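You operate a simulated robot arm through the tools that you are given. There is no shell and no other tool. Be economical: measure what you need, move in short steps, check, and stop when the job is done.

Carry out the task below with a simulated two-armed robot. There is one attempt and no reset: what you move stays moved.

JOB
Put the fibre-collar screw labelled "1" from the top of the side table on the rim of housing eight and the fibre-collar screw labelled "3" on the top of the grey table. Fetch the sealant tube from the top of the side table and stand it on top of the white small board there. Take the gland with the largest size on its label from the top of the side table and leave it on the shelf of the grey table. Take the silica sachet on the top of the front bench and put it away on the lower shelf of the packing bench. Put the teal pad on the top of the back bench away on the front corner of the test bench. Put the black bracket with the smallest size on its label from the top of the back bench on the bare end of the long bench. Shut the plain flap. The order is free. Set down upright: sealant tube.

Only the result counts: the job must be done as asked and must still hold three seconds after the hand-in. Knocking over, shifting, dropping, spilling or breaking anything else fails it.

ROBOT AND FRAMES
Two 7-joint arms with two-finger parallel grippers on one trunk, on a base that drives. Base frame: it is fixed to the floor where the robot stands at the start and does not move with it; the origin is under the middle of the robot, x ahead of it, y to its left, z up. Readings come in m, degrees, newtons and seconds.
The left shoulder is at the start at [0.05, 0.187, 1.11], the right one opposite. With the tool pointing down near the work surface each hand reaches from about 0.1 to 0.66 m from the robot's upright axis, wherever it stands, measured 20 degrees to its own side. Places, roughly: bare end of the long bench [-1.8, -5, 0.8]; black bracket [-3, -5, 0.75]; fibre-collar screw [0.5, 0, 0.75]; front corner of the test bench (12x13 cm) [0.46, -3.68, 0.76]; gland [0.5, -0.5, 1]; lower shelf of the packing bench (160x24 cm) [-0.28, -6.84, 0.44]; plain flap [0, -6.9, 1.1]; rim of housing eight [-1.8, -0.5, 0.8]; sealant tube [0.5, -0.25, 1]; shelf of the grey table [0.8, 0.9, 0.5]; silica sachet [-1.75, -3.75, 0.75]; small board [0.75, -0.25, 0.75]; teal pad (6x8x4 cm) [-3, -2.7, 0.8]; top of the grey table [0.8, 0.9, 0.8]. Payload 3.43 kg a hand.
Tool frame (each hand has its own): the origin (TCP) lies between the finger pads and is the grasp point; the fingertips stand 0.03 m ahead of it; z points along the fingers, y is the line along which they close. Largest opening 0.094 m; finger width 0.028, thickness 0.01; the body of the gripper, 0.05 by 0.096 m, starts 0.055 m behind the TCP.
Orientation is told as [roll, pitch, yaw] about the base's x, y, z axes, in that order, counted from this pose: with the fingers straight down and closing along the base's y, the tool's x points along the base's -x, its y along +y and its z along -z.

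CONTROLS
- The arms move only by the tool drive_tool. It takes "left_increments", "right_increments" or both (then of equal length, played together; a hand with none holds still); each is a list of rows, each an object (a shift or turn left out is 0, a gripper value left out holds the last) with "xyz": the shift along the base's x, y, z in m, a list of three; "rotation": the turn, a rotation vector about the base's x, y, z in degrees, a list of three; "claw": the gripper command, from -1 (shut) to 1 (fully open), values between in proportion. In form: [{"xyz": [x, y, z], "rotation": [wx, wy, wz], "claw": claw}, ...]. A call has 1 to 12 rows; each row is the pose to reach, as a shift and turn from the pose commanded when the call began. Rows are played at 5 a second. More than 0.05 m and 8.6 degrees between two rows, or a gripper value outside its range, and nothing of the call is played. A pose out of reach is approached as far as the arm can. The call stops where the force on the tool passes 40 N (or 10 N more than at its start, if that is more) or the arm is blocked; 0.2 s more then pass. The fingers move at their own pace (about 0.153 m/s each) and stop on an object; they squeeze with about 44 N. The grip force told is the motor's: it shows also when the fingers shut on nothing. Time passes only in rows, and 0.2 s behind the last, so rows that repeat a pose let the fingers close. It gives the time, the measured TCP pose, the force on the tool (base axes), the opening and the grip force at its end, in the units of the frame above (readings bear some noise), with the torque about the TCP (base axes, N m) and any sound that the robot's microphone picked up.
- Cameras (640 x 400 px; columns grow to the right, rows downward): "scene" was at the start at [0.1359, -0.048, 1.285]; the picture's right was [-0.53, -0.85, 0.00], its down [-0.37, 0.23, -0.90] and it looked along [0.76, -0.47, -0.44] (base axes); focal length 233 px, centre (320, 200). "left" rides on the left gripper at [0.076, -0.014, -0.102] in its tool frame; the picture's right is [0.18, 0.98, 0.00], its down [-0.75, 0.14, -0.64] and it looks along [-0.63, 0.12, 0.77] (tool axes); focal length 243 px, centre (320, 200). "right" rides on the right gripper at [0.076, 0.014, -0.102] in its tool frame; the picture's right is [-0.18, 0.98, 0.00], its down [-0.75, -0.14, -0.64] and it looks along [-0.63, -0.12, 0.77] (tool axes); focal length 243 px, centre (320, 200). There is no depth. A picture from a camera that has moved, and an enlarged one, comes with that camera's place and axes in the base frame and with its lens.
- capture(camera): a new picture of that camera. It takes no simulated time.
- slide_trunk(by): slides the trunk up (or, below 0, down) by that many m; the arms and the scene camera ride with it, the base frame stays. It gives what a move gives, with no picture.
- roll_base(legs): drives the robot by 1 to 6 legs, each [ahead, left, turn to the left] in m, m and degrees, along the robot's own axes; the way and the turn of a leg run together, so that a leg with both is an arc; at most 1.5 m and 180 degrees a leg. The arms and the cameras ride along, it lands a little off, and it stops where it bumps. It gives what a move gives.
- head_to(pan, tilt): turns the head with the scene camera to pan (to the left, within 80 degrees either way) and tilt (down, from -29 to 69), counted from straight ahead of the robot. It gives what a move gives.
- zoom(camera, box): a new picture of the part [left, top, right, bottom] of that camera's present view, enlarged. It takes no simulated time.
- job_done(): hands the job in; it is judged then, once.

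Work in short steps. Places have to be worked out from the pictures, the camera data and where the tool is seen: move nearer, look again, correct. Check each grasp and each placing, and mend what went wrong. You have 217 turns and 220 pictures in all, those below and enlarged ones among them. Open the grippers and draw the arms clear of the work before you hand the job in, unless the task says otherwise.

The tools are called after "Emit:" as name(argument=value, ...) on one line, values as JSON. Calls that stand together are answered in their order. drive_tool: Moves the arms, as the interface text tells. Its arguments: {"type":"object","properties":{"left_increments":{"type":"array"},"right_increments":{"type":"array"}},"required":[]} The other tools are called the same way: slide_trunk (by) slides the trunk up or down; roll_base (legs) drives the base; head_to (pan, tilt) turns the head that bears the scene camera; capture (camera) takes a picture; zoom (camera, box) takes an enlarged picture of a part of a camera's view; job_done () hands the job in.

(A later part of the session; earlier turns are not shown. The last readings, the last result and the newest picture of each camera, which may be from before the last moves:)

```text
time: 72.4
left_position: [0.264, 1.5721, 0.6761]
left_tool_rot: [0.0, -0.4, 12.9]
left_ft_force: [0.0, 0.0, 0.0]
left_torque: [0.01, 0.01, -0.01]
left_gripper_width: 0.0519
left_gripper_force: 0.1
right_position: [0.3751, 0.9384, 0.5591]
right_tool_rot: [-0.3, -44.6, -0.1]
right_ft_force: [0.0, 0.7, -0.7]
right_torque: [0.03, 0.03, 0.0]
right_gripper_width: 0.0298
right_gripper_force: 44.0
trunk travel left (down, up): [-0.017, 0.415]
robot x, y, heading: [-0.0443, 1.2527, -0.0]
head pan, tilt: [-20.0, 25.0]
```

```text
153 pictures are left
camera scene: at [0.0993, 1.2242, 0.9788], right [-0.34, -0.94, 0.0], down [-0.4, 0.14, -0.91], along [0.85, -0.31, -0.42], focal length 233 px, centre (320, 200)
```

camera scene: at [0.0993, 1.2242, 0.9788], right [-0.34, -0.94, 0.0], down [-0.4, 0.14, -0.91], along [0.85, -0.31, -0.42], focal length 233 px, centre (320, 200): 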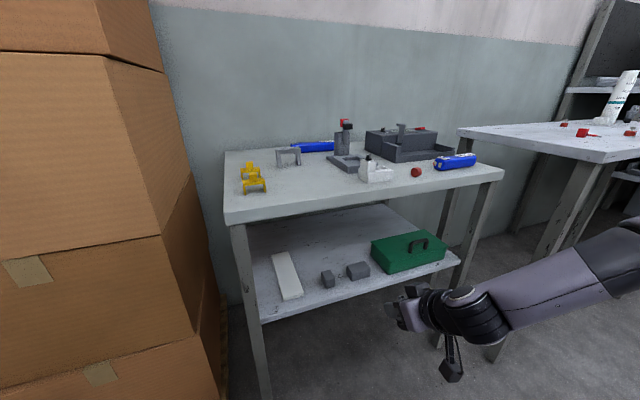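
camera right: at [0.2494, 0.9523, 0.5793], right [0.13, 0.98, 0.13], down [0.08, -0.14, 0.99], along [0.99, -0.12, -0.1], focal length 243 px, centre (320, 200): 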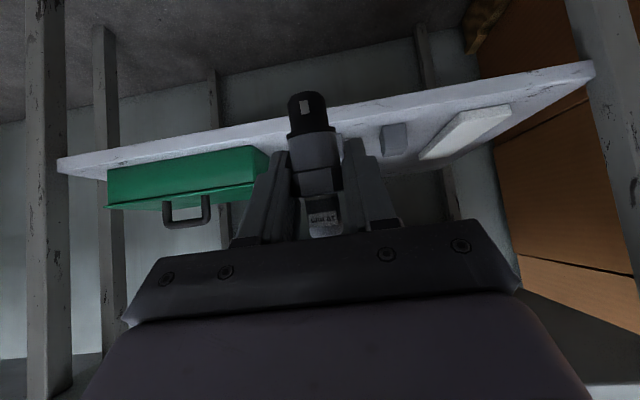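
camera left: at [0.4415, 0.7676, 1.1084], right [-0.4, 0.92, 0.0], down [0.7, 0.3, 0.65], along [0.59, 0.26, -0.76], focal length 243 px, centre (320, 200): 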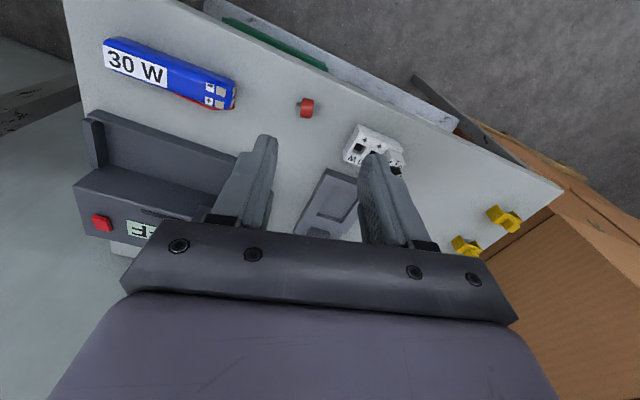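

Drive forward a little more, then extend the right hand under the table top and check.

Emit:
roll_base(legs=[[0.12, 0.03, 0]])

Emit:
drive_tool(right_increments=[{"xyz": [0.03, 0, 0]}, {"xyz": [0.06, 0, 0]}, {"xyz": [0.09, 0, 0]}])

Emit:
capture(camera="right")

Emit:
capture(camera="scene")

```text
time: 73.7
left_position: [0.3835, 1.6034, 0.6755]
left_tool_rot: [-0.1, -0.3, 12.8]
left_ft_force: [-0.2, 0.0, -0.6]
left_torque: [0.01, -0.04, 0.0]
left_gripper_width: 0.0517
left_gripper_force: 0.0
right_position: [0.4939, 0.9679, 0.5584]
right_tool_rot: [-0.4, -44.6, 0.2]
right_ft_force: [0.7, 0.8, -0.6]
right_torque: [-0.02, -0.02, -0.01]
right_gripper_width: 0.0298
right_gripper_force: 43.9
trunk travel left (down, up): [-0.017, 0.415]
robot x, y, heading: [0.0728, 1.2883, 0.2]
head pan, tilt: [-20.0, 25.0]
```

```text
time: 74.5
left_position: [0.3828, 1.6026, 0.675]
left_tool_rot: [-0.1, -0.4, 12.8]
left_ft_force: [0.5, -0.3, 0.0]
left_torque: [-0.01, 0.05, 0.03]
left_gripper_width: 0.0516
left_gripper_force: 0.0
right_position: [0.5832, 0.9685, 0.5597]
right_tool_rot: [-0.1, -44.6, 0.2]
right_ft_force: [0.6, -0.4, -0.2]
right_torque: [0.0, -0.01, 0.0]
right_gripper_width: 0.0295
right_gripper_force: 44.1
trunk travel left (down, up): [-0.017, 0.415]
robot x, y, heading: [0.0737, 1.2841, 0.3]
head pan, tilt: [-20.0, 25.0]
```

```text
152 pictures are left
camera right: at [0.4579, 0.9828, 0.5794], right [0.13, 0.98, 0.13], down [0.08, -0.14, 0.99], along [0.99, -0.12, -0.1], focal length 243 px, centre (320, 200)
```

right: 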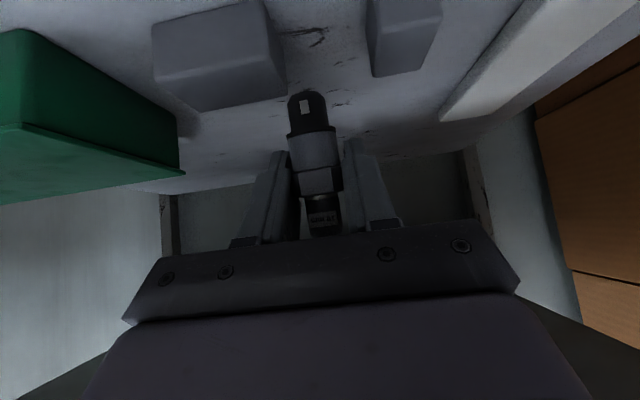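

```text
151 pictures are left
camera scene: at [0.2184, 1.254, 0.9788], right [-0.34, -0.94, 0.0], down [-0.4, 0.14, -0.91], along [0.85, -0.31, -0.42], focal length 233 px, centre (320, 200)
```

scene: 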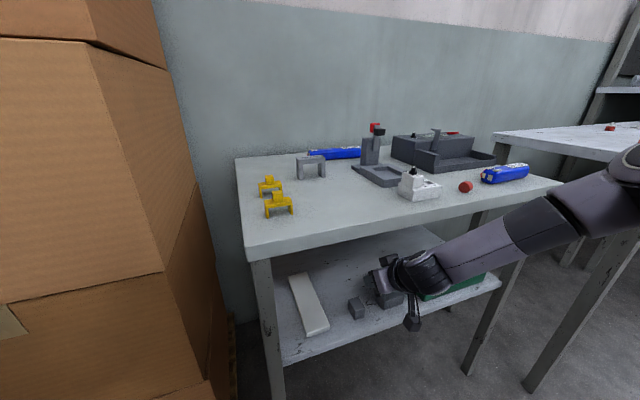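

Aligned with the gap between blocks. Continue forward to x≈0.655, then lower.

Emit:
drive_tool(right_increments=[{"xyz": [0.025, 0.002, 0]}, {"xyz": [0.05, 0.003, 0]}, {"xyz": [0.074, 0.003, 0]}, {"xyz": [0.074, 0.003, -0.015]}, {"xyz": [0.074, 0.003, -0.03]}])

Emit:
capture(camera="right")

Emit:
zoom(camera="scene", box=[230, 220, 510, 380])

```text
time: 75.7
left_position: [0.383, 1.602, 0.6751]
left_tool_rot: [-0.1, -0.5, 12.9]
left_ft_force: [-0.3, -1.3, -0.3]
left_torque: [0.01, -0.01, 0.02]
left_gripper_width: 0.0517
left_gripper_force: 0.0
right_position: [0.6591, 0.9701, 0.5304]
right_tool_rot: [-0.1, -44.9, -0.1]
right_ft_force: [-0.2, 0.6, 0.2]
right_torque: [-0.04, 0.02, 0.01]
right_gripper_width: 0.0297
right_gripper_force: 44.2
trunk travel left (down, up): [-0.017, 0.415]
robot x, y, heading: [0.0738, 1.284, 0.0]
head pan, tilt: [-20.0, 25.0]
```

```text
150 pictures are left
camera right: at [0.5333, 0.9846, 0.5506], right [0.13, 0.98, 0.13], down [0.08, -0.14, 0.99], along [0.99, -0.12, -0.1], focal length 243 px, centre (320, 200)
```

right: 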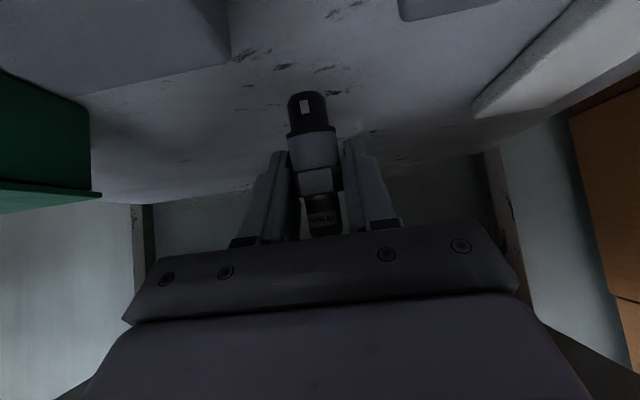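

```text
2.29 times, centred on (370, 300) of scene
camera zoom: at [0.2182, 1.2533, 0.979], right [-0.34, -0.94, 0.0], down [-0.4, 0.14, -0.91], along [0.85, -0.31, -0.42], focal length 533 px, centre (206, -29)
```

zoom: 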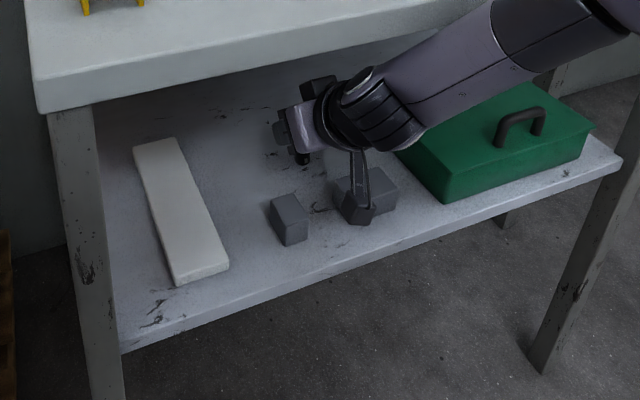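

Lower slowly in small steps until contact.

Emit:
drive_tool(right_increments=[{"xyz": [0, 0, -0.008]}, {"xyz": [0, 0, -0.016]}, {"xyz": [0, 0, -0.022]}, {"xyz": [0, 0, -0.027]}])

Emit:
capture(camera="right")

Emit:
zoom(camera="scene", box=[230, 220, 510, 380])

```text
time: 76.7
left_position: [0.383, 1.6028, 0.6743]
left_tool_rot: [-0.1, -0.4, 12.8]
left_ft_force: [-0.1, -0.8, 0.3]
left_torque: [0.0, -0.01, -0.02]
left_gripper_width: 0.0517
left_gripper_force: 0.1
right_position: [0.6486, 0.9661, 0.5222]
right_tool_rot: [-0.3, -44.7, 0.2]
right_ft_force: [-0.6, 0.4, -0.2]
right_torque: [0.01, 0.01, 0.0]
right_gripper_width: 0.0294
right_gripper_force: 43.9
right hand out of reach, approached as far as the arm can: row 1, 2, 3, 4
trunk travel left (down, up): [-0.017, 0.415]
robot x, y, heading: [0.0743, 1.2851, 0.0]
head pan, tilt: [-20.0, 25.0]
```

```text
148 pictures are left
camera right: at [0.5228, 0.9797, 0.5415], right [0.13, 0.98, 0.13], down [0.08, -0.14, 0.99], along [0.99, -0.12, -0.1], focal length 243 px, centre (320, 200)
```

right: 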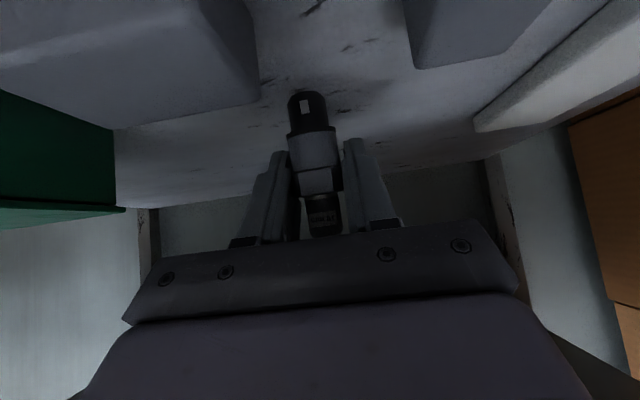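

```text
2.29 times, centred on (370, 300) of scene
camera zoom: at [0.2185, 1.2541, 0.9788], right [-0.34, -0.94, 0.0], down [-0.4, 0.14, -0.91], along [0.85, -0.31, -0.42], focal length 533 px, centre (206, -29)
```

zoom: 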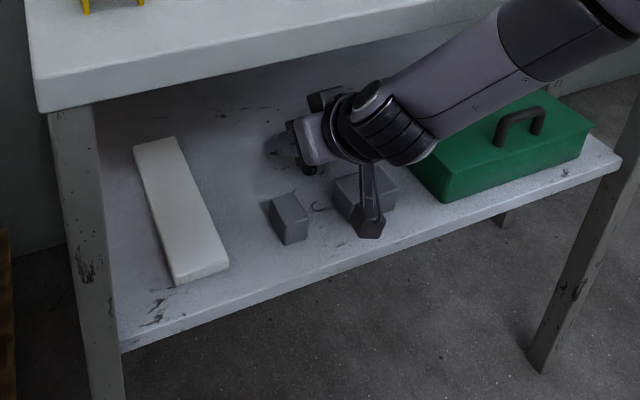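

Reach limit near the bottom; I raise slightly, retract the hand 11 cm and bring the base forward instead.

Emit:
drive_tool(right_increments=[{"xyz": [0, 0, 0.035]}, {"xyz": [-0.04, 0.003, 0.035]}, {"xyz": [-0.08, 0.004, 0.035]}, {"xyz": [-0.12, 0.004, 0.035]}])

Emit:
slide_trunk(by=-0.016)

Emit:
roll_base(legs=[[0.12, -0.03, 0]])

Emit:
capture(camera="right")

Emit:
capture(camera="scene")

```text
time: 77.7
left_position: [0.3832, 1.6016, 0.6762]
left_tool_rot: [-0.1, -0.4, 12.9]
left_ft_force: [-0.5, 0.9, -0.3]
left_torque: [-0.01, -0.01, -0.03]
left_gripper_width: 0.0518
left_gripper_force: 0.1
right_position: [0.5281, 0.9706, 0.5541]
right_tool_rot: [-0.3, -44.7, 0.2]
right_ft_force: [-0.6, 0.1, 0.6]
right_torque: [-0.02, 0.0, 0.0]
right_gripper_width: 0.0301
right_gripper_force: 44.0
trunk travel left (down, up): [-0.017, 0.415]
robot x, y, heading: [0.0775, 1.2863, -0.0]
head pan, tilt: [-20.0, 25.0]
```

```text
time: 78.3
left_position: [0.3833, 1.6048, 0.6578]
left_tool_rot: [-0.1, -0.5, 12.9]
left_ft_force: [0.6, 1.3, -0.3]
left_torque: [0.04, 0.0, 0.02]
left_gripper_width: 0.0517
left_gripper_force: 0.1
right_position: [0.5291, 0.9714, 0.5376]
right_tool_rot: [-0.2, -44.6, 0.1]
right_ft_force: [0.1, 0.4, -0.6]
right_torque: [-0.02, 0.02, -0.01]
right_gripper_width: 0.0295
right_gripper_force: 43.8
trunk travel left (down, up): [-0.001, 0.431]
robot x, y, heading: [0.0729, 1.2868, 0.2]
head pan, tilt: [-20.0, 25.0]
```

```text
time: 79.6
left_position: [0.4907, 1.5759, 0.659]
left_tool_rot: [0.6, 0.0, 12.7]
left_ft_force: [-3.0, 1.0, 1.2]
left_torque: [-0.1, -0.22, 0.03]
left_gripper_width: 0.0517
left_gripper_force: 0.1
right_position: [0.6433, 0.9404, 0.5386]
right_tool_rot: [-0.2, -44.7, 0.1]
right_ft_force: [0.0, -0.1, -0.2]
right_torque: [-0.01, -0.02, 0.0]
right_gripper_width: 0.0298
right_gripper_force: 43.7
trunk travel left (down, up): [-0.001, 0.431]
robot x, y, heading: [0.1878, 1.2553, -0.1]
head pan, tilt: [-20.0, 25.0]
stopped in leg 1: the force on the tool passed its limit (the readings are from after the stop); the commanded pose is now the measured one
```

```text
146 pictures are left
camera right: at [0.5168, 0.9558, 0.5579], right [0.13, 0.98, 0.13], down [0.08, -0.14, 0.99], along [0.99, -0.12, -0.1], focal length 243 px, centre (320, 200)
```

right: 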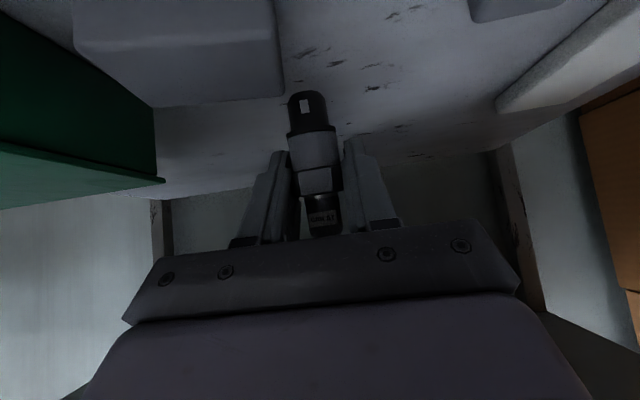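

```text
145 pictures are left
camera scene: at [0.3313, 1.2254, 0.9628], right [-0.34, -0.94, 0.0], down [-0.4, 0.14, -0.91], along [0.85, -0.31, -0.42], focal length 233 px, centre (320, 200)
```

scene: 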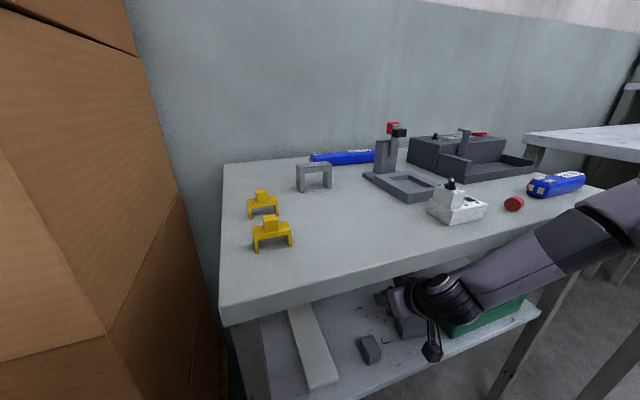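

The left hand touched the cardboard boxes lightly and the base stopped. Retract the left hand backward immediately.

Emit:
drive_tool(left_increments=[{"xyz": [-0.03, -0.01, 0]}, {"xyz": [-0.06, -0.03, 0]}, {"xyz": [-0.1, -0.06, 0]}, {"xyz": [-0.13, -0.09, 0]}])

Emit:
head_to(pan=45, tilt=25)

Emit:
capture(camera="scene")

```text
time: 80.6
left_position: [0.4305, 1.4708, 0.6888]
left_tool_rot: [0.8, 0.1, 12.7]
left_ft_force: [-0.4, 0.4, -0.4]
left_torque: [0.0, 0.0, 0.04]
left_gripper_width: 0.0518
left_gripper_force: 0.1
left hand out of reach, approached as far as the arm can: row 2, 3, 4
right_position: [0.6431, 0.942, 0.538]
right_tool_rot: [-0.2, -44.6, 0.1]
right_ft_force: [0.0, -0.2, 0.7]
right_torque: [-0.01, -0.03, -0.02]
right_gripper_width: 0.0296
right_gripper_force: 44.0
trunk travel left (down, up): [-0.001, 0.431]
robot x, y, heading: [0.1879, 1.2551, -0.2]
head pan, tilt: [-20.0, 25.0]
```

```text
time: 81.9
left_position: [0.4299, 1.4717, 0.6903]
left_tool_rot: [0.7, 0.1, 12.7]
left_ft_force: [0.7, -0.7, -0.5]
left_torque: [0.01, -0.02, 0.01]
left_gripper_width: 0.0515
left_gripper_force: 0.0
right_position: [0.6417, 0.9413, 0.5381]
right_tool_rot: [-0.4, -44.7, -0.1]
right_ft_force: [0.1, -0.4, -0.2]
right_torque: [0.0, 0.0, -0.01]
right_gripper_width: 0.0298
right_gripper_force: 43.8
trunk travel left (down, up): [-0.001, 0.431]
robot x, y, heading: [0.1862, 1.255, 0.1]
head pan, tilt: [45.0, 25.0]
```

```text
144 pictures are left
camera scene: at [0.31, 1.3219, 0.9628], right [0.71, -0.71, 0.0], down [-0.3, -0.3, -0.91], along [0.64, 0.64, -0.42], focal length 233 px, centre (320, 200)
```

scene: 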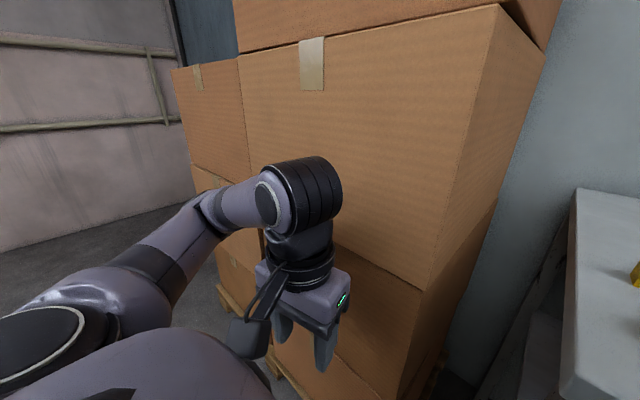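

Boxes look undisturbed. Now shift the right hand slightly left and lower onto the shelf.

Emit:
drive_tool(right_increments=[{"xyz": [0.01, 0.015, 0]}, {"xyz": [0.015, 0.028, 0]}, {"xyz": [0.015, 0.028, -0.015]}, {"xyz": [0.015, 0.028, -0.025]}, {"xyz": [0.015, 0.028, -0.032]}, {"xyz": [0.015, 0.028, -0.038]}])

Emit:
capture(camera="right")

```text
time: 83.3
left_position: [0.4254, 1.4689, 0.6948]
left_tool_rot: [0.4, -0.7, 12.3]
left_ft_force: [-0.4, -0.1, -0.1]
left_torque: [-0.02, 0.01, -0.01]
left_gripper_width: 0.0517
left_gripper_force: 0.0
right_position: [0.6443, 0.9674, 0.5136]
right_tool_rot: [0.3, -44.7, -0.6]
right_ft_force: [0.9, -0.3, 0.1]
right_torque: [0.03, 0.02, 0.0]
right_gripper_width: 0.0296
right_gripper_force: 44.0
right hand out of reach, approached as far as the arm can: row 6
trunk travel left (down, up): [-0.001, 0.431]
robot x, y, heading: [0.1887, 1.2591, -0.2]
head pan, tilt: [45.0, 25.0]
```

```text
143 pictures are left
camera right: at [0.5191, 0.9834, 0.5339], right [0.14, 0.98, 0.13], down [0.08, -0.15, 0.99], along [0.99, -0.13, -0.1], focal length 243 px, centre (320, 200)
```

right: 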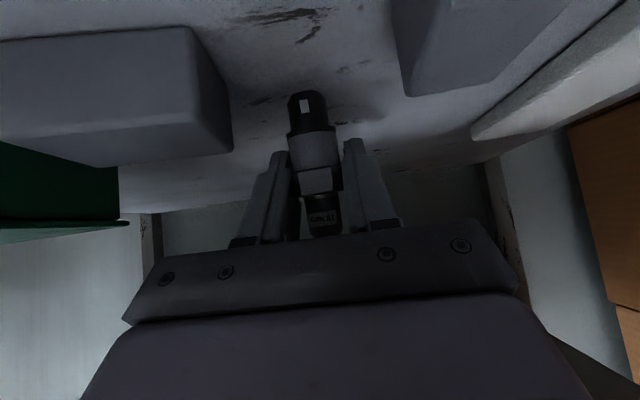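

Gland base is still ~1.5 cm above the shelf; reducing the tilt by 5° should give more downward range.

Emit:
drive_tool(right_increments=[{"xyz": [0, 0, 0], "rotation": [0, 3, 0]}, {"xyz": [0.003, 0, -0.005], "rotation": [0, 5, 0]}, {"xyz": [0.005, 0, -0.012], "rotation": [0, 6, 0]}, {"xyz": [0.005, 0, -0.018], "rotation": [0, 7, 0]}, {"xyz": [0.005, 0, -0.022], "rotation": [0, 7, 0]}])

Emit:
capture(camera="right")

Emit:
head_to(pan=-25, tilt=30)

Emit:
capture(camera="scene")

```text
time: 84.7
left_position: [0.4144, 1.4671, 0.6923]
left_tool_rot: [0.5, -0.5, 11.6]
left_ft_force: [-1.5, 0.0, 0.4]
left_torque: [0.02, 0.02, -0.02]
left_gripper_width: 0.0517
left_gripper_force: 0.1
right_position: [0.6281, 0.9621, 0.4933]
right_tool_rot: [1.1, -37.5, -1.9]
right_ft_force: [-24.0, 3.0, 74.6]
right_torque: [-0.62, 0.55, -0.13]
right_gripper_width: 0.0295
right_gripper_force: 43.9
trunk travel left (down, up): [-0.001, 0.431]
robot x, y, heading: [0.1682, 1.2579, -1.0]
head pan, tilt: [45.0, 25.0]
stopped in row 5 (right hand): the arm was blocked; the commanded pose is now the measured one
```

```text
142 pictures are left
camera right: at [0.5059, 0.9785, 0.5285], right [0.17, 0.98, 0.13], down [0.2, -0.16, 0.97], along [0.96, -0.14, -0.23], focal length 243 px, centre (320, 200)
```

right: 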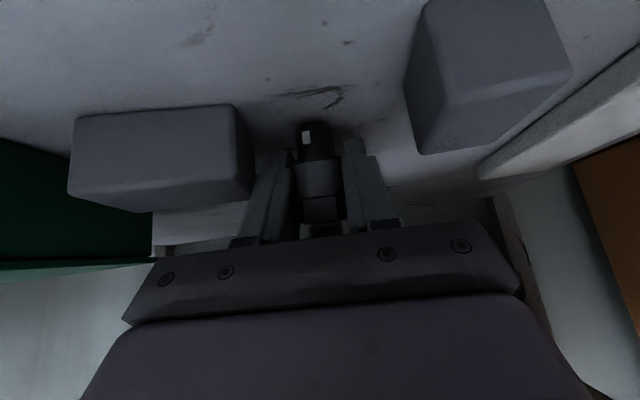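

```text
time: 86.2
left_position: [0.4149, 1.4665, 0.6937]
left_tool_rot: [0.3, -0.7, 11.6]
left_ft_force: [0.3, 0.2, 0.0]
left_torque: [0.03, 0.02, 0.04]
left_gripper_width: 0.0518
left_gripper_force: 0.1
right_position: [0.6277, 0.9624, 0.4915]
right_tool_rot: [1.0, -37.5, -1.8]
right_ft_force: [-21.3, 3.7, 96.8]
right_torque: [-1.06, 0.19, -0.84]
right_gripper_width: 0.0297
right_gripper_force: 43.9
trunk travel left (down, up): [-0.001, 0.431]
robot x, y, heading: [0.1761, 1.2559, -1.1]
head pan, tilt: [-25.0, 30.0]
```

```text
141 pictures are left
camera scene: at [0.3015, 1.217, 0.9572], right [-0.44, -0.9, -0.01], down [-0.44, 0.22, -0.87], along [0.79, -0.38, -0.49], focal length 233 px, centre (320, 200)
```

scene: 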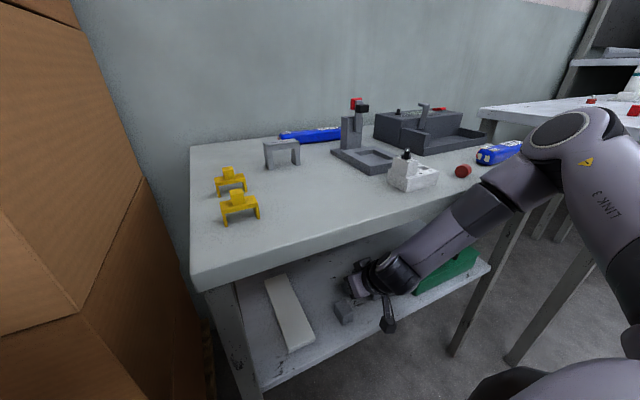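

The gland is pressed on the shelf (large upward force). Relieve the pressure by a few mm.

Emit:
drive_tool(right_increments=[{"xyz": [0, 0, 0.004]}, {"xyz": [0, 0, 0.008]}])

```text
time: 86.8
left_position: [0.4151, 1.4674, 0.6912]
left_tool_rot: [0.6, -0.5, 11.8]
left_ft_force: [0.5, 0.6, 0.3]
left_torque: [-0.02, 0.05, 0.03]
left_gripper_width: 0.0518
left_gripper_force: 0.1
right_position: [0.6268, 0.9635, 0.4926]
right_tool_rot: [0.2, -37.4, -0.6]
right_ft_force: [31.8, 0.8, 83.8]
right_torque: [-1.02, -1.44, 0.38]
right_gripper_width: 0.0297
right_gripper_force: 43.7
trunk travel left (down, up): [-0.001, 0.431]
robot x, y, heading: [0.173, 1.2555, -0.7]
head pan, tilt: [-25.0, 30.0]
```

Emit:
drive_tool(right_increments=[{"xyz": [0, 0, 0.005]}, {"xyz": [0, 0, 0.01]}])

```text
time: 87.1
left_position: [0.4178, 1.4662, 0.6911]
left_tool_rot: [0.7, 0.0, 11.6]
left_ft_force: [-0.6, 0.7, -0.4]
left_torque: [0.03, 0.01, -0.03]
left_gripper_width: 0.0516
left_gripper_force: 0.0
right_position: [0.6251, 0.9626, 0.4925]
right_tool_rot: [-0.1, -37.1, -0.4]
right_ft_force: [9.7, 0.6, 54.7]
right_torque: [0.07, -0.57, -0.06]
right_gripper_width: 0.0299
right_gripper_force: 44.1
trunk travel left (down, up): [-0.001, 0.431]
robot x, y, heading: [0.1681, 1.2589, -1.0]
head pan, tilt: [-25.0, 30.0]
stopped in row 1 (right hand): the force on the tool passed its limit (the readings are from after the stop); the commanded pose is now the measured one
```

Emit:
slide_trunk(by=0.008)

Emit:
capture(camera="right")

```text
time: 87.4
left_position: [0.418, 1.4658, 0.6934]
left_tool_rot: [0.7, 0.0, 11.6]
left_ft_force: [0.0, 0.3, -0.4]
left_torque: [0.01, -0.01, -0.06]
left_gripper_width: 0.0518
left_gripper_force: 0.0
right_position: [0.6244, 0.9625, 0.4917]
right_tool_rot: [-0.1, -37.1, -0.2]
right_ft_force: [3.0, 0.0, 29.6]
right_torque: [0.33, -0.18, 0.28]
right_gripper_width: 0.0299
right_gripper_force: 43.1
trunk travel left (down, up): [-0.002, 0.429]
robot x, y, heading: [0.1708, 1.2574, -1.0]
head pan, tilt: [-25.0, 30.0]
stopped: the force on the tool passed its limit (the readings are from after the stop); the commanded pose is now the measured one
```

```text
140 pictures are left
camera right: at [0.5024, 0.9773, 0.5291], right [0.15, 0.98, 0.11], down [0.21, -0.14, 0.97], along [0.97, -0.12, -0.23], focal length 243 px, centre (320, 200)
```

right: 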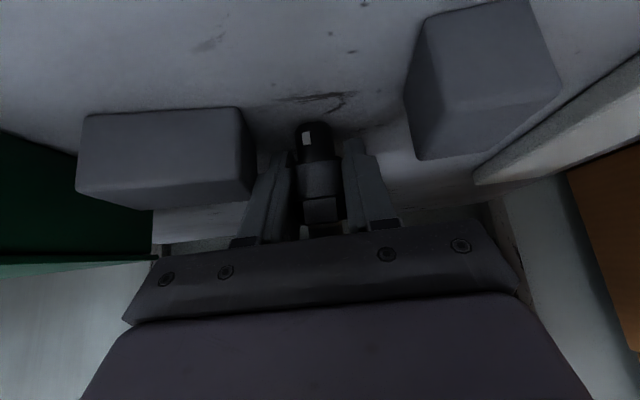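

Emit:
drive_tool(right_increments=[{"xyz": [0, 0, 0.003]}, {"xyz": [0, 0, 0.006]}])

```text
time: 88.0
left_position: [0.4178, 1.4666, 0.6914]
left_tool_rot: [0.7, 0.0, 11.8]
left_ft_force: [0.1, 0.1, 0.5]
left_torque: [-0.04, 0.01, -0.04]
left_gripper_width: 0.052
left_gripper_force: 0.1
right_position: [0.6214, 0.9636, 0.4921]
right_tool_rot: [0.0, -36.2, -0.2]
right_ft_force: [4.3, -1.2, 12.0]
right_torque: [0.17, -0.18, -0.12]
right_gripper_width: 0.0297
right_gripper_force: 44.3
trunk travel left (down, up): [-0.002, 0.429]
robot x, y, heading: [0.1715, 1.2589, -1.3]
head pan, tilt: [-25.0, 30.0]
```

Force is down to 12 N; the gland stands on the shelf. Open a little and retreat along the tool axis.

Emit:
drive_tool(right_increments=[{"claw": -0.2}, {"claw": 0.0}, {"claw": 0.0}, {"xyz": [-0.01, 0, 0.01], "claw": 0.0}, {"xyz": [-0.025, 0, 0.03], "claw": 0.0}, {"xyz": [-0.045, 0, 0.05], "claw": 0.0}, {"xyz": [-0.075, 0, 0.06], "claw": 0.0}, {"xyz": [-0.11, 0, 0.065], "claw": 0.0}])

Emit:
capture(camera="right")

Emit:
capture(camera="scene")

```text
time: 89.8
left_position: [0.4192, 1.4662, 0.6915]
left_tool_rot: [0.7, 0.2, 11.6]
left_ft_force: [-0.9, 0.4, -0.2]
left_torque: [-0.02, -0.01, 0.0]
left_gripper_width: 0.0515
left_gripper_force: 0.0
right_position: [0.532, 0.9602, 0.556]
right_tool_rot: [-0.2, -37.0, -0.1]
right_ft_force: [0.5, -0.7, 0.4]
right_torque: [0.04, -0.02, 0.01]
right_gripper_width: 0.0471
right_gripper_force: 0.0
right hand out of reach, approached as far as the arm can: row 8
trunk travel left (down, up): [-0.002, 0.429]
robot x, y, heading: [0.1704, 1.259, -1.1]
head pan, tilt: [-25.0, 30.0]
```

```text
139 pictures are left
camera right: at [0.4101, 0.9755, 0.5936], right [0.15, 0.98, 0.11], down [0.22, -0.14, 0.97], along [0.96, -0.12, -0.23], focal length 243 px, centre (320, 200)
```

right: 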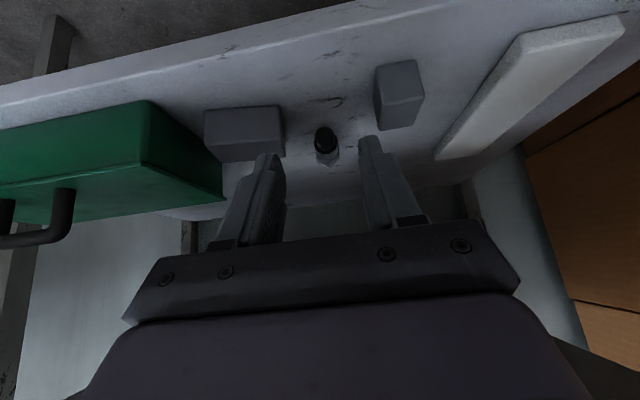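

```text
138 pictures are left
camera scene: at [0.3107, 1.2167, 0.9561], right [-0.44, -0.9, 0.0], down [-0.45, 0.22, -0.87], along [0.78, -0.38, -0.5], focal length 233 px, centre (320, 200)
```

scene: 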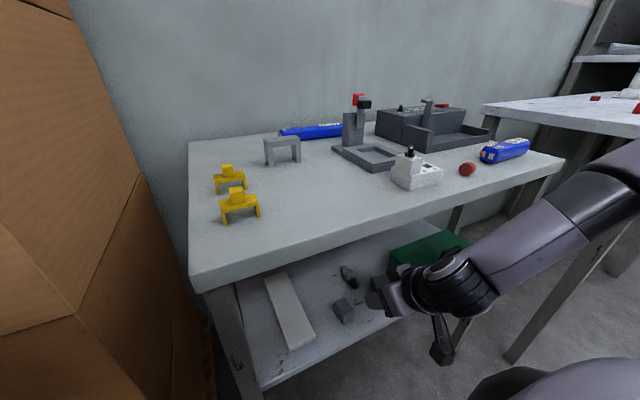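

Emit:
zoom(camera="scene", box=[290, 240, 430, 330])

Emit:
zoom(camera="right", box=[200, 60, 440, 200])

```text
4.44 times, centred on (360, 285) of scene
camera zoom: at [0.3107, 1.2167, 0.9561], right [-0.44, -0.9, 0.0], down [-0.45, 0.22, -0.87], along [0.78, -0.38, -0.5], focal length 1036 px, centre (142, -178)
```

zoom: 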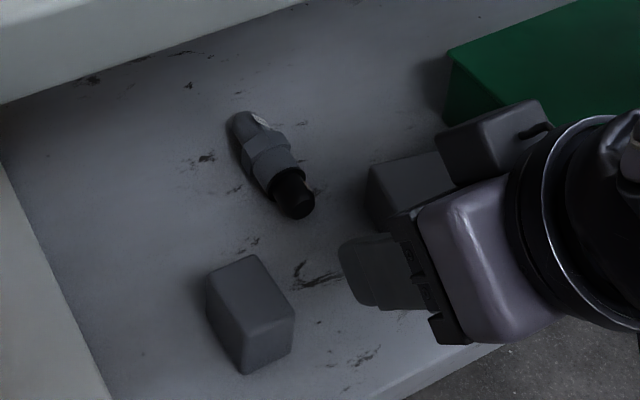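

```text
2.67 times, centred on (320, 130) of right
camera zoom: at [0.4101, 0.9755, 0.5936], right [0.15, 0.98, 0.11], down [0.22, -0.14, 0.97], along [0.96, -0.12, -0.23], focal length 647 px, centre (320, 387)
```

zoom: 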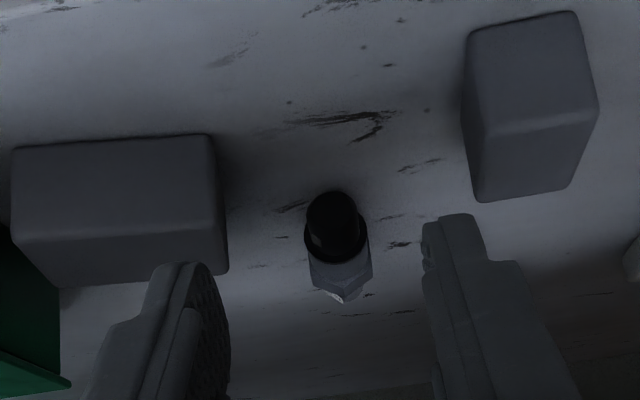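

Gland lies safely on the shelf (upright isn't required for it). Back away, raise the trunk, and go to screw 1.

Emit:
roll_base(legs=[[-0.42, 0, 1]])

Emit:
slide_trunk(by=0.36)

Emit:
roll_base(legs=[[0, -1.4, 0], [0.2, 0, 0]])

Emit:
head_to(pan=0, tilt=35)

Emit:
capture(camera="scene")

```text
time: 92.4
left_position: [-0.0054, 1.4758, 0.6907]
left_tool_rot: [0.7, 0.2, 13.1]
left_ft_force: [-0.6, -0.2, -0.1]
left_torque: [-0.01, 0.02, -0.04]
left_gripper_width: 0.0516
left_gripper_force: 0.0
right_position: [0.1217, 0.9718, 0.5561]
right_tool_rot: [-0.2, -36.9, 1.4]
right_ft_force: [0.0, 0.3, 0.4]
right_torque: [0.02, 0.0, 0.0]
right_gripper_width: 0.0469
right_gripper_force: 0.0
trunk travel left (down, up): [-0.002, 0.429]
robot x, y, heading: [-0.244, 1.2617, 0.6]
head pan, tilt: [-25.0, 30.0]
```

```text
time: 95.9
left_position: [-0.0049, 1.4757, 1.0507]
left_tool_rot: [0.7, 0.2, 13.2]
left_ft_force: [0.8, -0.5, -0.6]
left_torque: [0.05, 0.01, 0.01]
left_gripper_width: 0.0515
left_gripper_force: 0.0
right_position: [0.1211, 0.9725, 0.9156]
right_tool_rot: [-0.2, -36.8, 1.4]
right_ft_force: [0.5, -0.5, -0.4]
right_torque: [-0.01, -0.02, 0.0]
right_gripper_width: 0.0469
right_gripper_force: 0.0
trunk travel left (down, up): [-0.362, 0.069]
robot x, y, heading: [-0.2458, 1.2632, 0.2]
head pan, tilt: [-25.0, 30.0]
```

```text
time: 104.0
left_position: [0.2095, 0.0843, 1.0504]
left_tool_rot: [0.7, 0.3, 13.1]
left_ft_force: [-0.1, 0.8, 0.1]
left_torque: [0.01, 0.03, -0.01]
left_gripper_width: 0.0516
left_gripper_force: 0.0
right_position: [0.334, -0.4182, 0.9151]
right_tool_rot: [-0.3, -36.8, 1.3]
right_ft_force: [-0.6, 0.1, 0.1]
right_torque: [-0.03, 0.04, -0.01]
right_gripper_width: 0.0471
right_gripper_force: 0.0
trunk travel left (down, up): [-0.362, 0.069]
robot x, y, heading: [-0.0322, -0.1318, 0.6]
head pan, tilt: [-25.0, 30.0]
```

```text
time: 104.9
left_position: [0.2083, 0.0841, 1.0517]
left_tool_rot: [0.7, 0.1, 13.2]
left_ft_force: [0.2, -0.2, 0.0]
left_torque: [0.02, -0.02, -0.01]
left_gripper_width: 0.0517
left_gripper_force: 0.1
right_position: [0.3352, -0.42, 0.9156]
right_tool_rot: [-0.2, -36.7, 1.3]
right_ft_force: [0.0, -0.5, 0.3]
right_torque: [0.0, 0.01, 0.0]
right_gripper_width: 0.047
right_gripper_force: 0.1
trunk travel left (down, up): [-0.362, 0.069]
robot x, y, heading: [-0.0338, -0.133, 0.5]
head pan, tilt: [0.0, 35.0]
```

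```text
135 pictures are left
camera scene: at [0.1124, -0.1306, 1.3083], right [0.01, -1.0, 0.0], down [-0.57, 0.0, -0.82], along [0.82, 0.01, -0.57], focal length 233 px, centre (320, 200)
```

scene: 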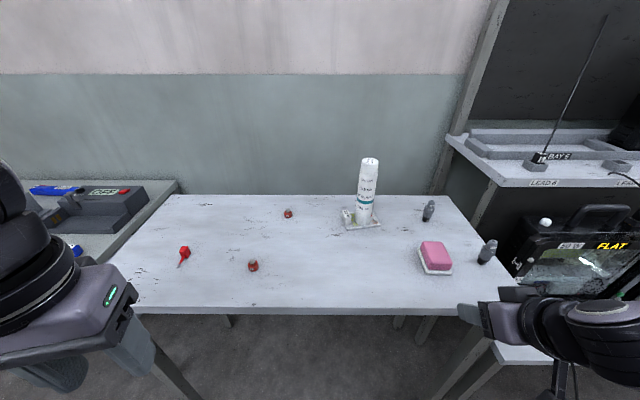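

Move the left hand above screw 1 and look.

Emit:
drive_tool(left_increments=[{"xyz": [0.045, -0.01, 0], "rotation": [0, 0, -4], "claw": 1}, {"xyz": [0.09, -0.02, -0.01], "rotation": [0, 0, -8]}, {"xyz": [0.135, -0.03, -0.02], "rotation": [0, 0, -13]}, {"xyz": [0.18, -0.045, -0.04], "rotation": [0, 0, -13]}, {"xyz": [0.225, -0.055, -0.06], "rotation": [0, 0, -13]}, {"xyz": [0.265, -0.065, -0.08], "rotation": [0, 0, -13]}, {"xyz": [0.265, -0.065, -0.11], "rotation": [0, 0, -13]}])

Emit:
capture(camera="left")

```text
refused: row 4 steps farther than a row can; nothing moved
```

```text
134 pictures are left
camera left: at [0.1391, 0.0507, 1.1536], right [-0.4, 0.92, 0.01], down [0.71, 0.3, 0.64], along [0.58, 0.27, -0.77], focal length 243 px, centre (320, 200)
```

left: 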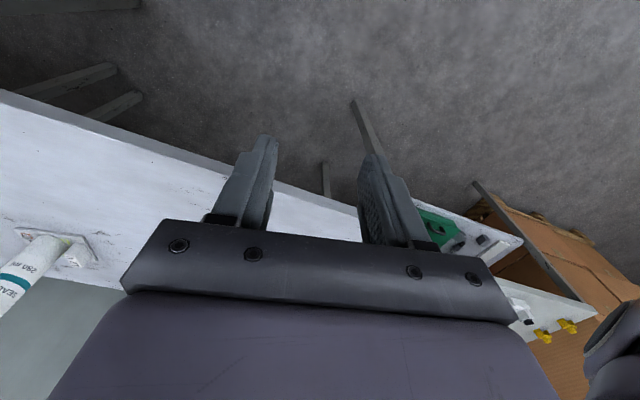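

Smaller steps.

Emit:
drive_tool(left_increments=[{"xyz": [0.04, -0.01, 0], "rotation": [0, 0, -4], "claw": 1}, {"xyz": [0.08, -0.02, -0.01], "rotation": [0, 0, -8]}, {"xyz": [0.12, -0.03, -0.02], "rotation": [0, 0, -13]}, {"xyz": [0.16, -0.04, -0.035], "rotation": [0, 0, -13]}, {"xyz": [0.2, -0.05, -0.05], "rotation": [0, 0, -13]}, {"xyz": [0.24, -0.06, -0.065], "rotation": [0, 0, -13]}, {"xyz": [0.265, -0.065, -0.08], "rotation": [0, 0, -13]}, {"xyz": [0.265, -0.065, -0.11], "rotation": [0, 0, -13]}])

Emit:
capture(camera="left")

```text
time: 106.7
left_position: [0.4746, 0.0188, 0.9426]
left_tool_rot: [0.7, 0.1, 0.1]
left_ft_force: [0.8, 0.0, -0.2]
left_torque: [0.0, 0.01, 0.01]
left_gripper_width: 0.0941
left_gripper_force: 0.1
right_position: [0.3346, -0.4183, 0.915]
right_tool_rot: [-0.2, -36.8, 1.3]
right_ft_force: [-0.3, -0.3, -0.6]
right_torque: [0.0, -0.02, 0.0]
right_gripper_width: 0.047
right_gripper_force: 0.0
trunk travel left (down, up): [-0.362, 0.069]
robot x, y, heading: [-0.0344, -0.13, 0.5]
head pan, tilt: [0.0, 35.0]
```

```text
133 pictures are left
camera left: at [0.3988, 0.0018, 1.0444], right [-0.19, 0.98, 0.01], down [0.76, 0.14, 0.64], along [0.63, 0.13, -0.77], focal length 243 px, centre (320, 200)
```

left: 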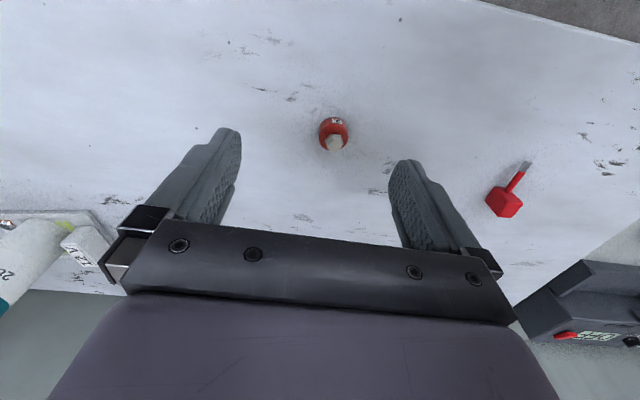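

Screw 1 at (0.474,0.028). Shift +9 mm in y and descend to z≈0.888, check before closing.

Emit:
drive_tool(left_increments=[{"xyz": [0, 0.009, -0.02]}, {"xyz": [0, 0.009, -0.04]}, {"xyz": [0, 0.009, -0.05]}, {"xyz": [0, 0.009, -0.055]}])

Emit:
capture(camera="left")

```text
time: 107.7
left_position: [0.4739, 0.0282, 0.8871]
left_tool_rot: [0.8, 0.2, 0.0]
left_ft_force: [0.6, -0.5, 0.3]
left_torque: [-0.04, -0.02, -0.01]
left_gripper_width: 0.0939
left_gripper_force: 0.1
right_position: [0.3349, -0.4185, 0.916]
right_tool_rot: [-0.1, -36.9, 1.3]
right_ft_force: [-0.1, -0.3, -0.8]
right_torque: [0.01, -0.01, 0.02]
right_gripper_width: 0.0469
right_gripper_force: 0.0
trunk travel left (down, up): [-0.362, 0.069]
robot x, y, heading: [-0.0317, -0.1348, 0.5]
head pan, tilt: [0.0, 35.0]
```

```text
132 pictures are left
camera left: at [0.3991, 0.0111, 0.9894], right [-0.19, 0.98, 0.01], down [0.76, 0.14, 0.64], along [0.63, 0.13, -0.77], focal length 243 px, centre (320, 200)
```

left: 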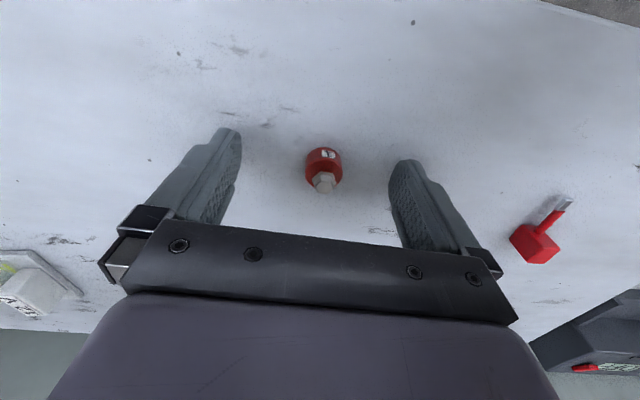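

Centred. Close in stages and lift.

Emit:
drive_tool(left_increments=[{"xyz": [-0.001, 0, -0.001], "claw": 0}, {"xyz": [-0.001, 0, -0.001], "claw": -0.4}, {"xyz": [-0.001, 0, -0.001], "claw": -0.45}, {"xyz": [-0.001, 0, -0.001], "claw": -0.5}, {"xyz": [-0.001, 0, -0.001], "claw": -0.6}, {"xyz": [-0.001, 0, -0.001], "claw": -1}, {"xyz": [-0.001, 0, -0.001], "claw": -1}])

Emit:
capture(camera="left")

```text
time: 109.3
left_position: [0.4725, 0.0282, 0.8866]
left_tool_rot: [0.8, 0.2, 0.1]
left_ft_force: [0.5, -0.7, 1.0]
left_torque: [-0.07, -0.04, -0.03]
left_gripper_width: 0.0214
left_gripper_force: 44.1
right_position: [0.3343, -0.4177, 0.9161]
right_tool_rot: [-0.2, -36.8, 1.3]
right_ft_force: [0.5, 0.1, 0.8]
right_torque: [0.01, 0.02, 0.02]
right_gripper_width: 0.047
right_gripper_force: 0.0
trunk travel left (down, up): [-0.362, 0.069]
robot x, y, heading: [-0.034, -0.1335, 0.7]
head pan, tilt: [0.0, 35.0]
```

```text
131 pictures are left
camera left: at [0.3982, 0.0113, 0.9882], right [-0.19, 0.98, 0.01], down [0.76, 0.14, 0.64], along [0.63, 0.13, -0.77], focal length 243 px, centre (320, 200)
```

left: 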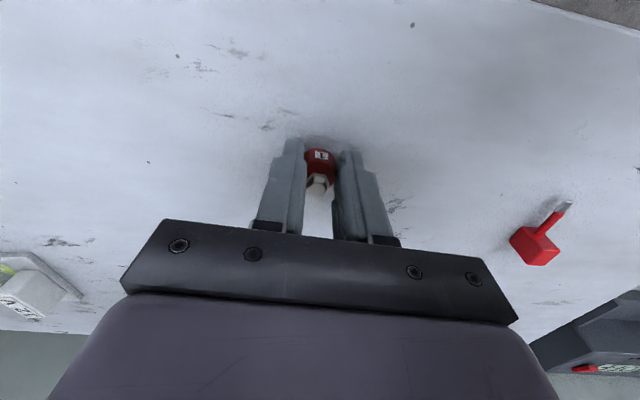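

Held at the collar (0.0214 m). Lift and re-check.

Emit:
drive_tool(left_increments=[{"xyz": [0, 0, 0.03]}, {"xyz": [0, 0, 0.07]}, {"xyz": [-0.03, 0, 0.11]}, {"xyz": [-0.07, 0, 0.13]}])

Emit:
capture(camera="left")

```text
time: 110.3
left_position: [0.4026, 0.0298, 1.015]
left_tool_rot: [0.7, 0.3, 0.2]
left_ft_force: [0.1, -0.6, -0.4]
left_torque: [-0.02, 0.01, 0.0]
left_gripper_width: 0.0217
left_gripper_force: 43.4
right_position: [0.3338, -0.4174, 0.9161]
right_tool_rot: [-0.2, -36.7, 1.3]
right_ft_force: [-0.6, 0.3, 0.1]
right_torque: [0.0, -0.04, 0.0]
right_gripper_width: 0.0468
right_gripper_force: 0.1
trunk travel left (down, up): [-0.362, 0.069]
robot x, y, heading: [-0.0311, -0.1327, 0.3]
head pan, tilt: [0.0, 35.0]
```

```text
130 pictures are left
camera left: at [0.3272, 0.0127, 1.1167], right [-0.19, 0.98, 0.01], down [0.76, 0.14, 0.64], along [0.63, 0.13, -0.77], focal length 243 px, centre (320, 200)
```

left: 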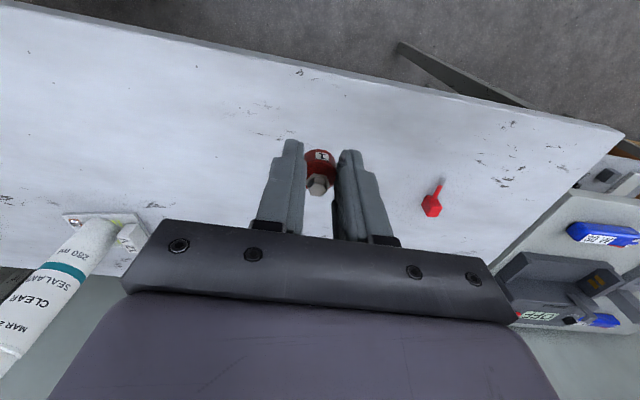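

Screw 1 secured. Back off, turn around and look for housing eight.

Emit:
roll_base(legs=[[-0.45, 0, 0], [0, 0, 179]])

Emit:
head_to(pan=0, tilt=20)

Emit:
capture(camera="scene")

```text
time: 120.5
left_position: [-0.9064, -0.331, 1.0136]
left_tool_rot: [0.7, 0.2, -175.6]
left_ft_force: [-0.5, 0.1, -0.4]
left_torque: [0.02, 0.01, 0.01]
left_gripper_width: 0.0215
left_gripper_force: 44.1
right_position: [-0.8707, 0.1217, 0.9161]
right_tool_rot: [-0.3, -36.8, -174.4]
right_ft_force: [0.3, -0.3, -0.5]
right_torque: [0.0, -0.02, 0.05]
right_gripper_width: 0.047
right_gripper_force: 0.1
trunk travel left (down, up): [-0.362, 0.069]
robot x, y, heading: [-0.484, -0.1391, -175.4]
head pan, tilt: [0.0, 35.0]
```

```text
time: 121.3
left_position: [-0.9054, -0.3308, 1.014]
left_tool_rot: [0.7, 0.2, -175.5]
left_ft_force: [-0.3, -0.9, 0.4]
left_torque: [0.02, 0.02, -0.02]
left_gripper_width: 0.0214
left_gripper_force: 44.1
right_position: [-0.8712, 0.1208, 0.9166]
right_tool_rot: [-0.2, -36.8, -174.5]
right_ft_force: [-0.5, -0.4, 0.0]
right_torque: [0.01, 0.01, -0.01]
right_gripper_width: 0.0468
right_gripper_force: 0.0
trunk travel left (down, up): [-0.362, 0.069]
robot x, y, heading: [-0.4852, -0.1346, -175.1]
head pan, tilt: [0.0, 20.0]
```

```text
129 pictures are left
camera scene: at [-0.6342, -0.1493, 1.332], right [-0.08, 1.0, 0.0], down [0.34, 0.03, -0.94], along [-0.94, -0.08, -0.34], focal length 233 px, centre (320, 200)
```

scene: 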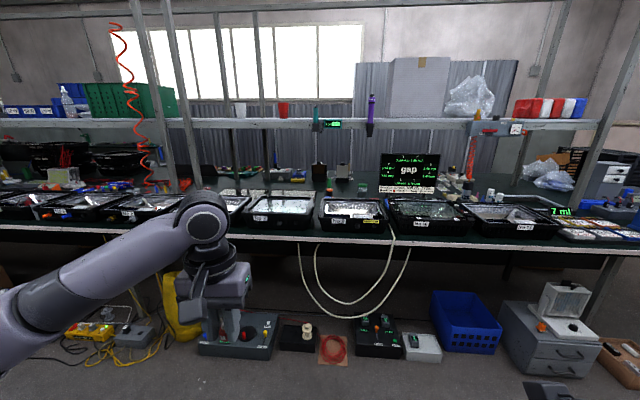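

Emit:
zoom(camera="scene", box=[0, 180, 200, 250])

Emit:
zoom(camera="scene", box=[210, 180, 410, 250])

Emit:
zoom(camera="scene", box=[380, 180, 640, 250])

```text
3.20 times, centred on (100, 215) of scene
camera zoom: at [-0.6342, -0.1493, 1.332], right [-0.08, 1.0, 0.0], down [0.34, 0.03, -0.94], along [-0.94, -0.08, -0.34], focal length 746 px, centre (1024, 152)
```

zoom: 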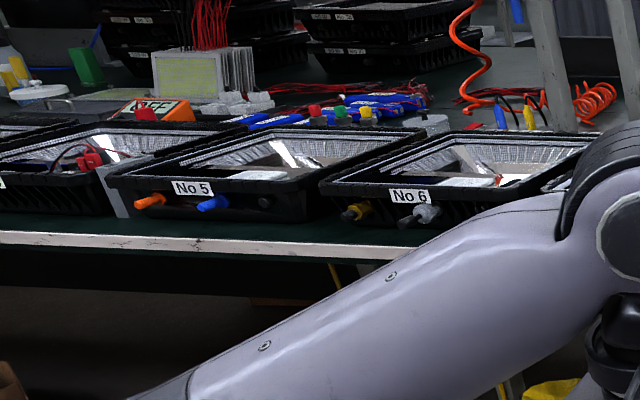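

```text
3.20 times, centred on (310, 215) of scene
camera zoom: at [-0.6342, -0.1493, 1.332], right [-0.08, 1.0, 0.0], down [0.34, 0.03, -0.94], along [-0.94, -0.08, -0.34], focal length 746 px, centre (352, 152)
```

zoom: 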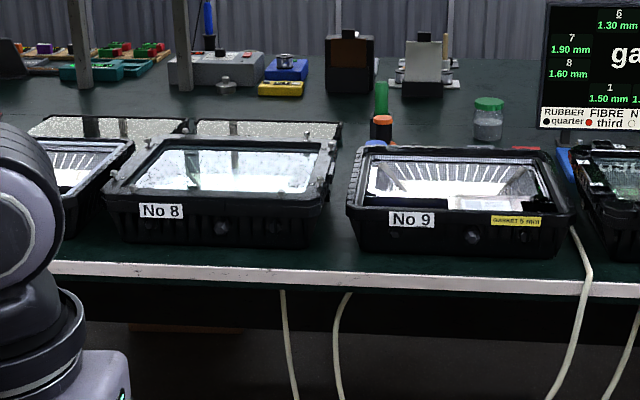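

```text
2.46 times, centred on (510, 215) of scene
camera zoom: at [-0.6342, -0.1493, 1.332], right [-0.08, 1.0, 0.0], down [0.34, 0.03, -0.94], along [-0.94, -0.08, -0.34], focal length 574 px, centre (-148, 163)
```

zoom: 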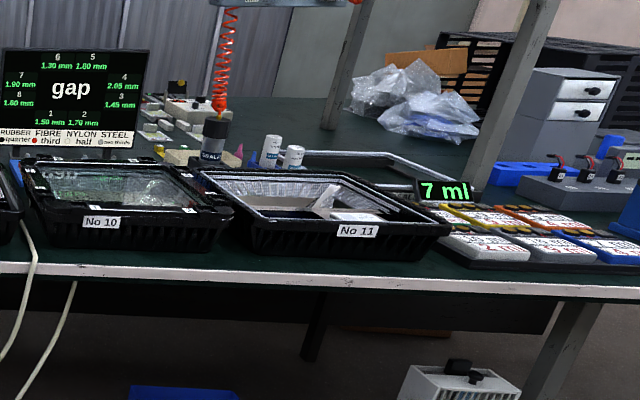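

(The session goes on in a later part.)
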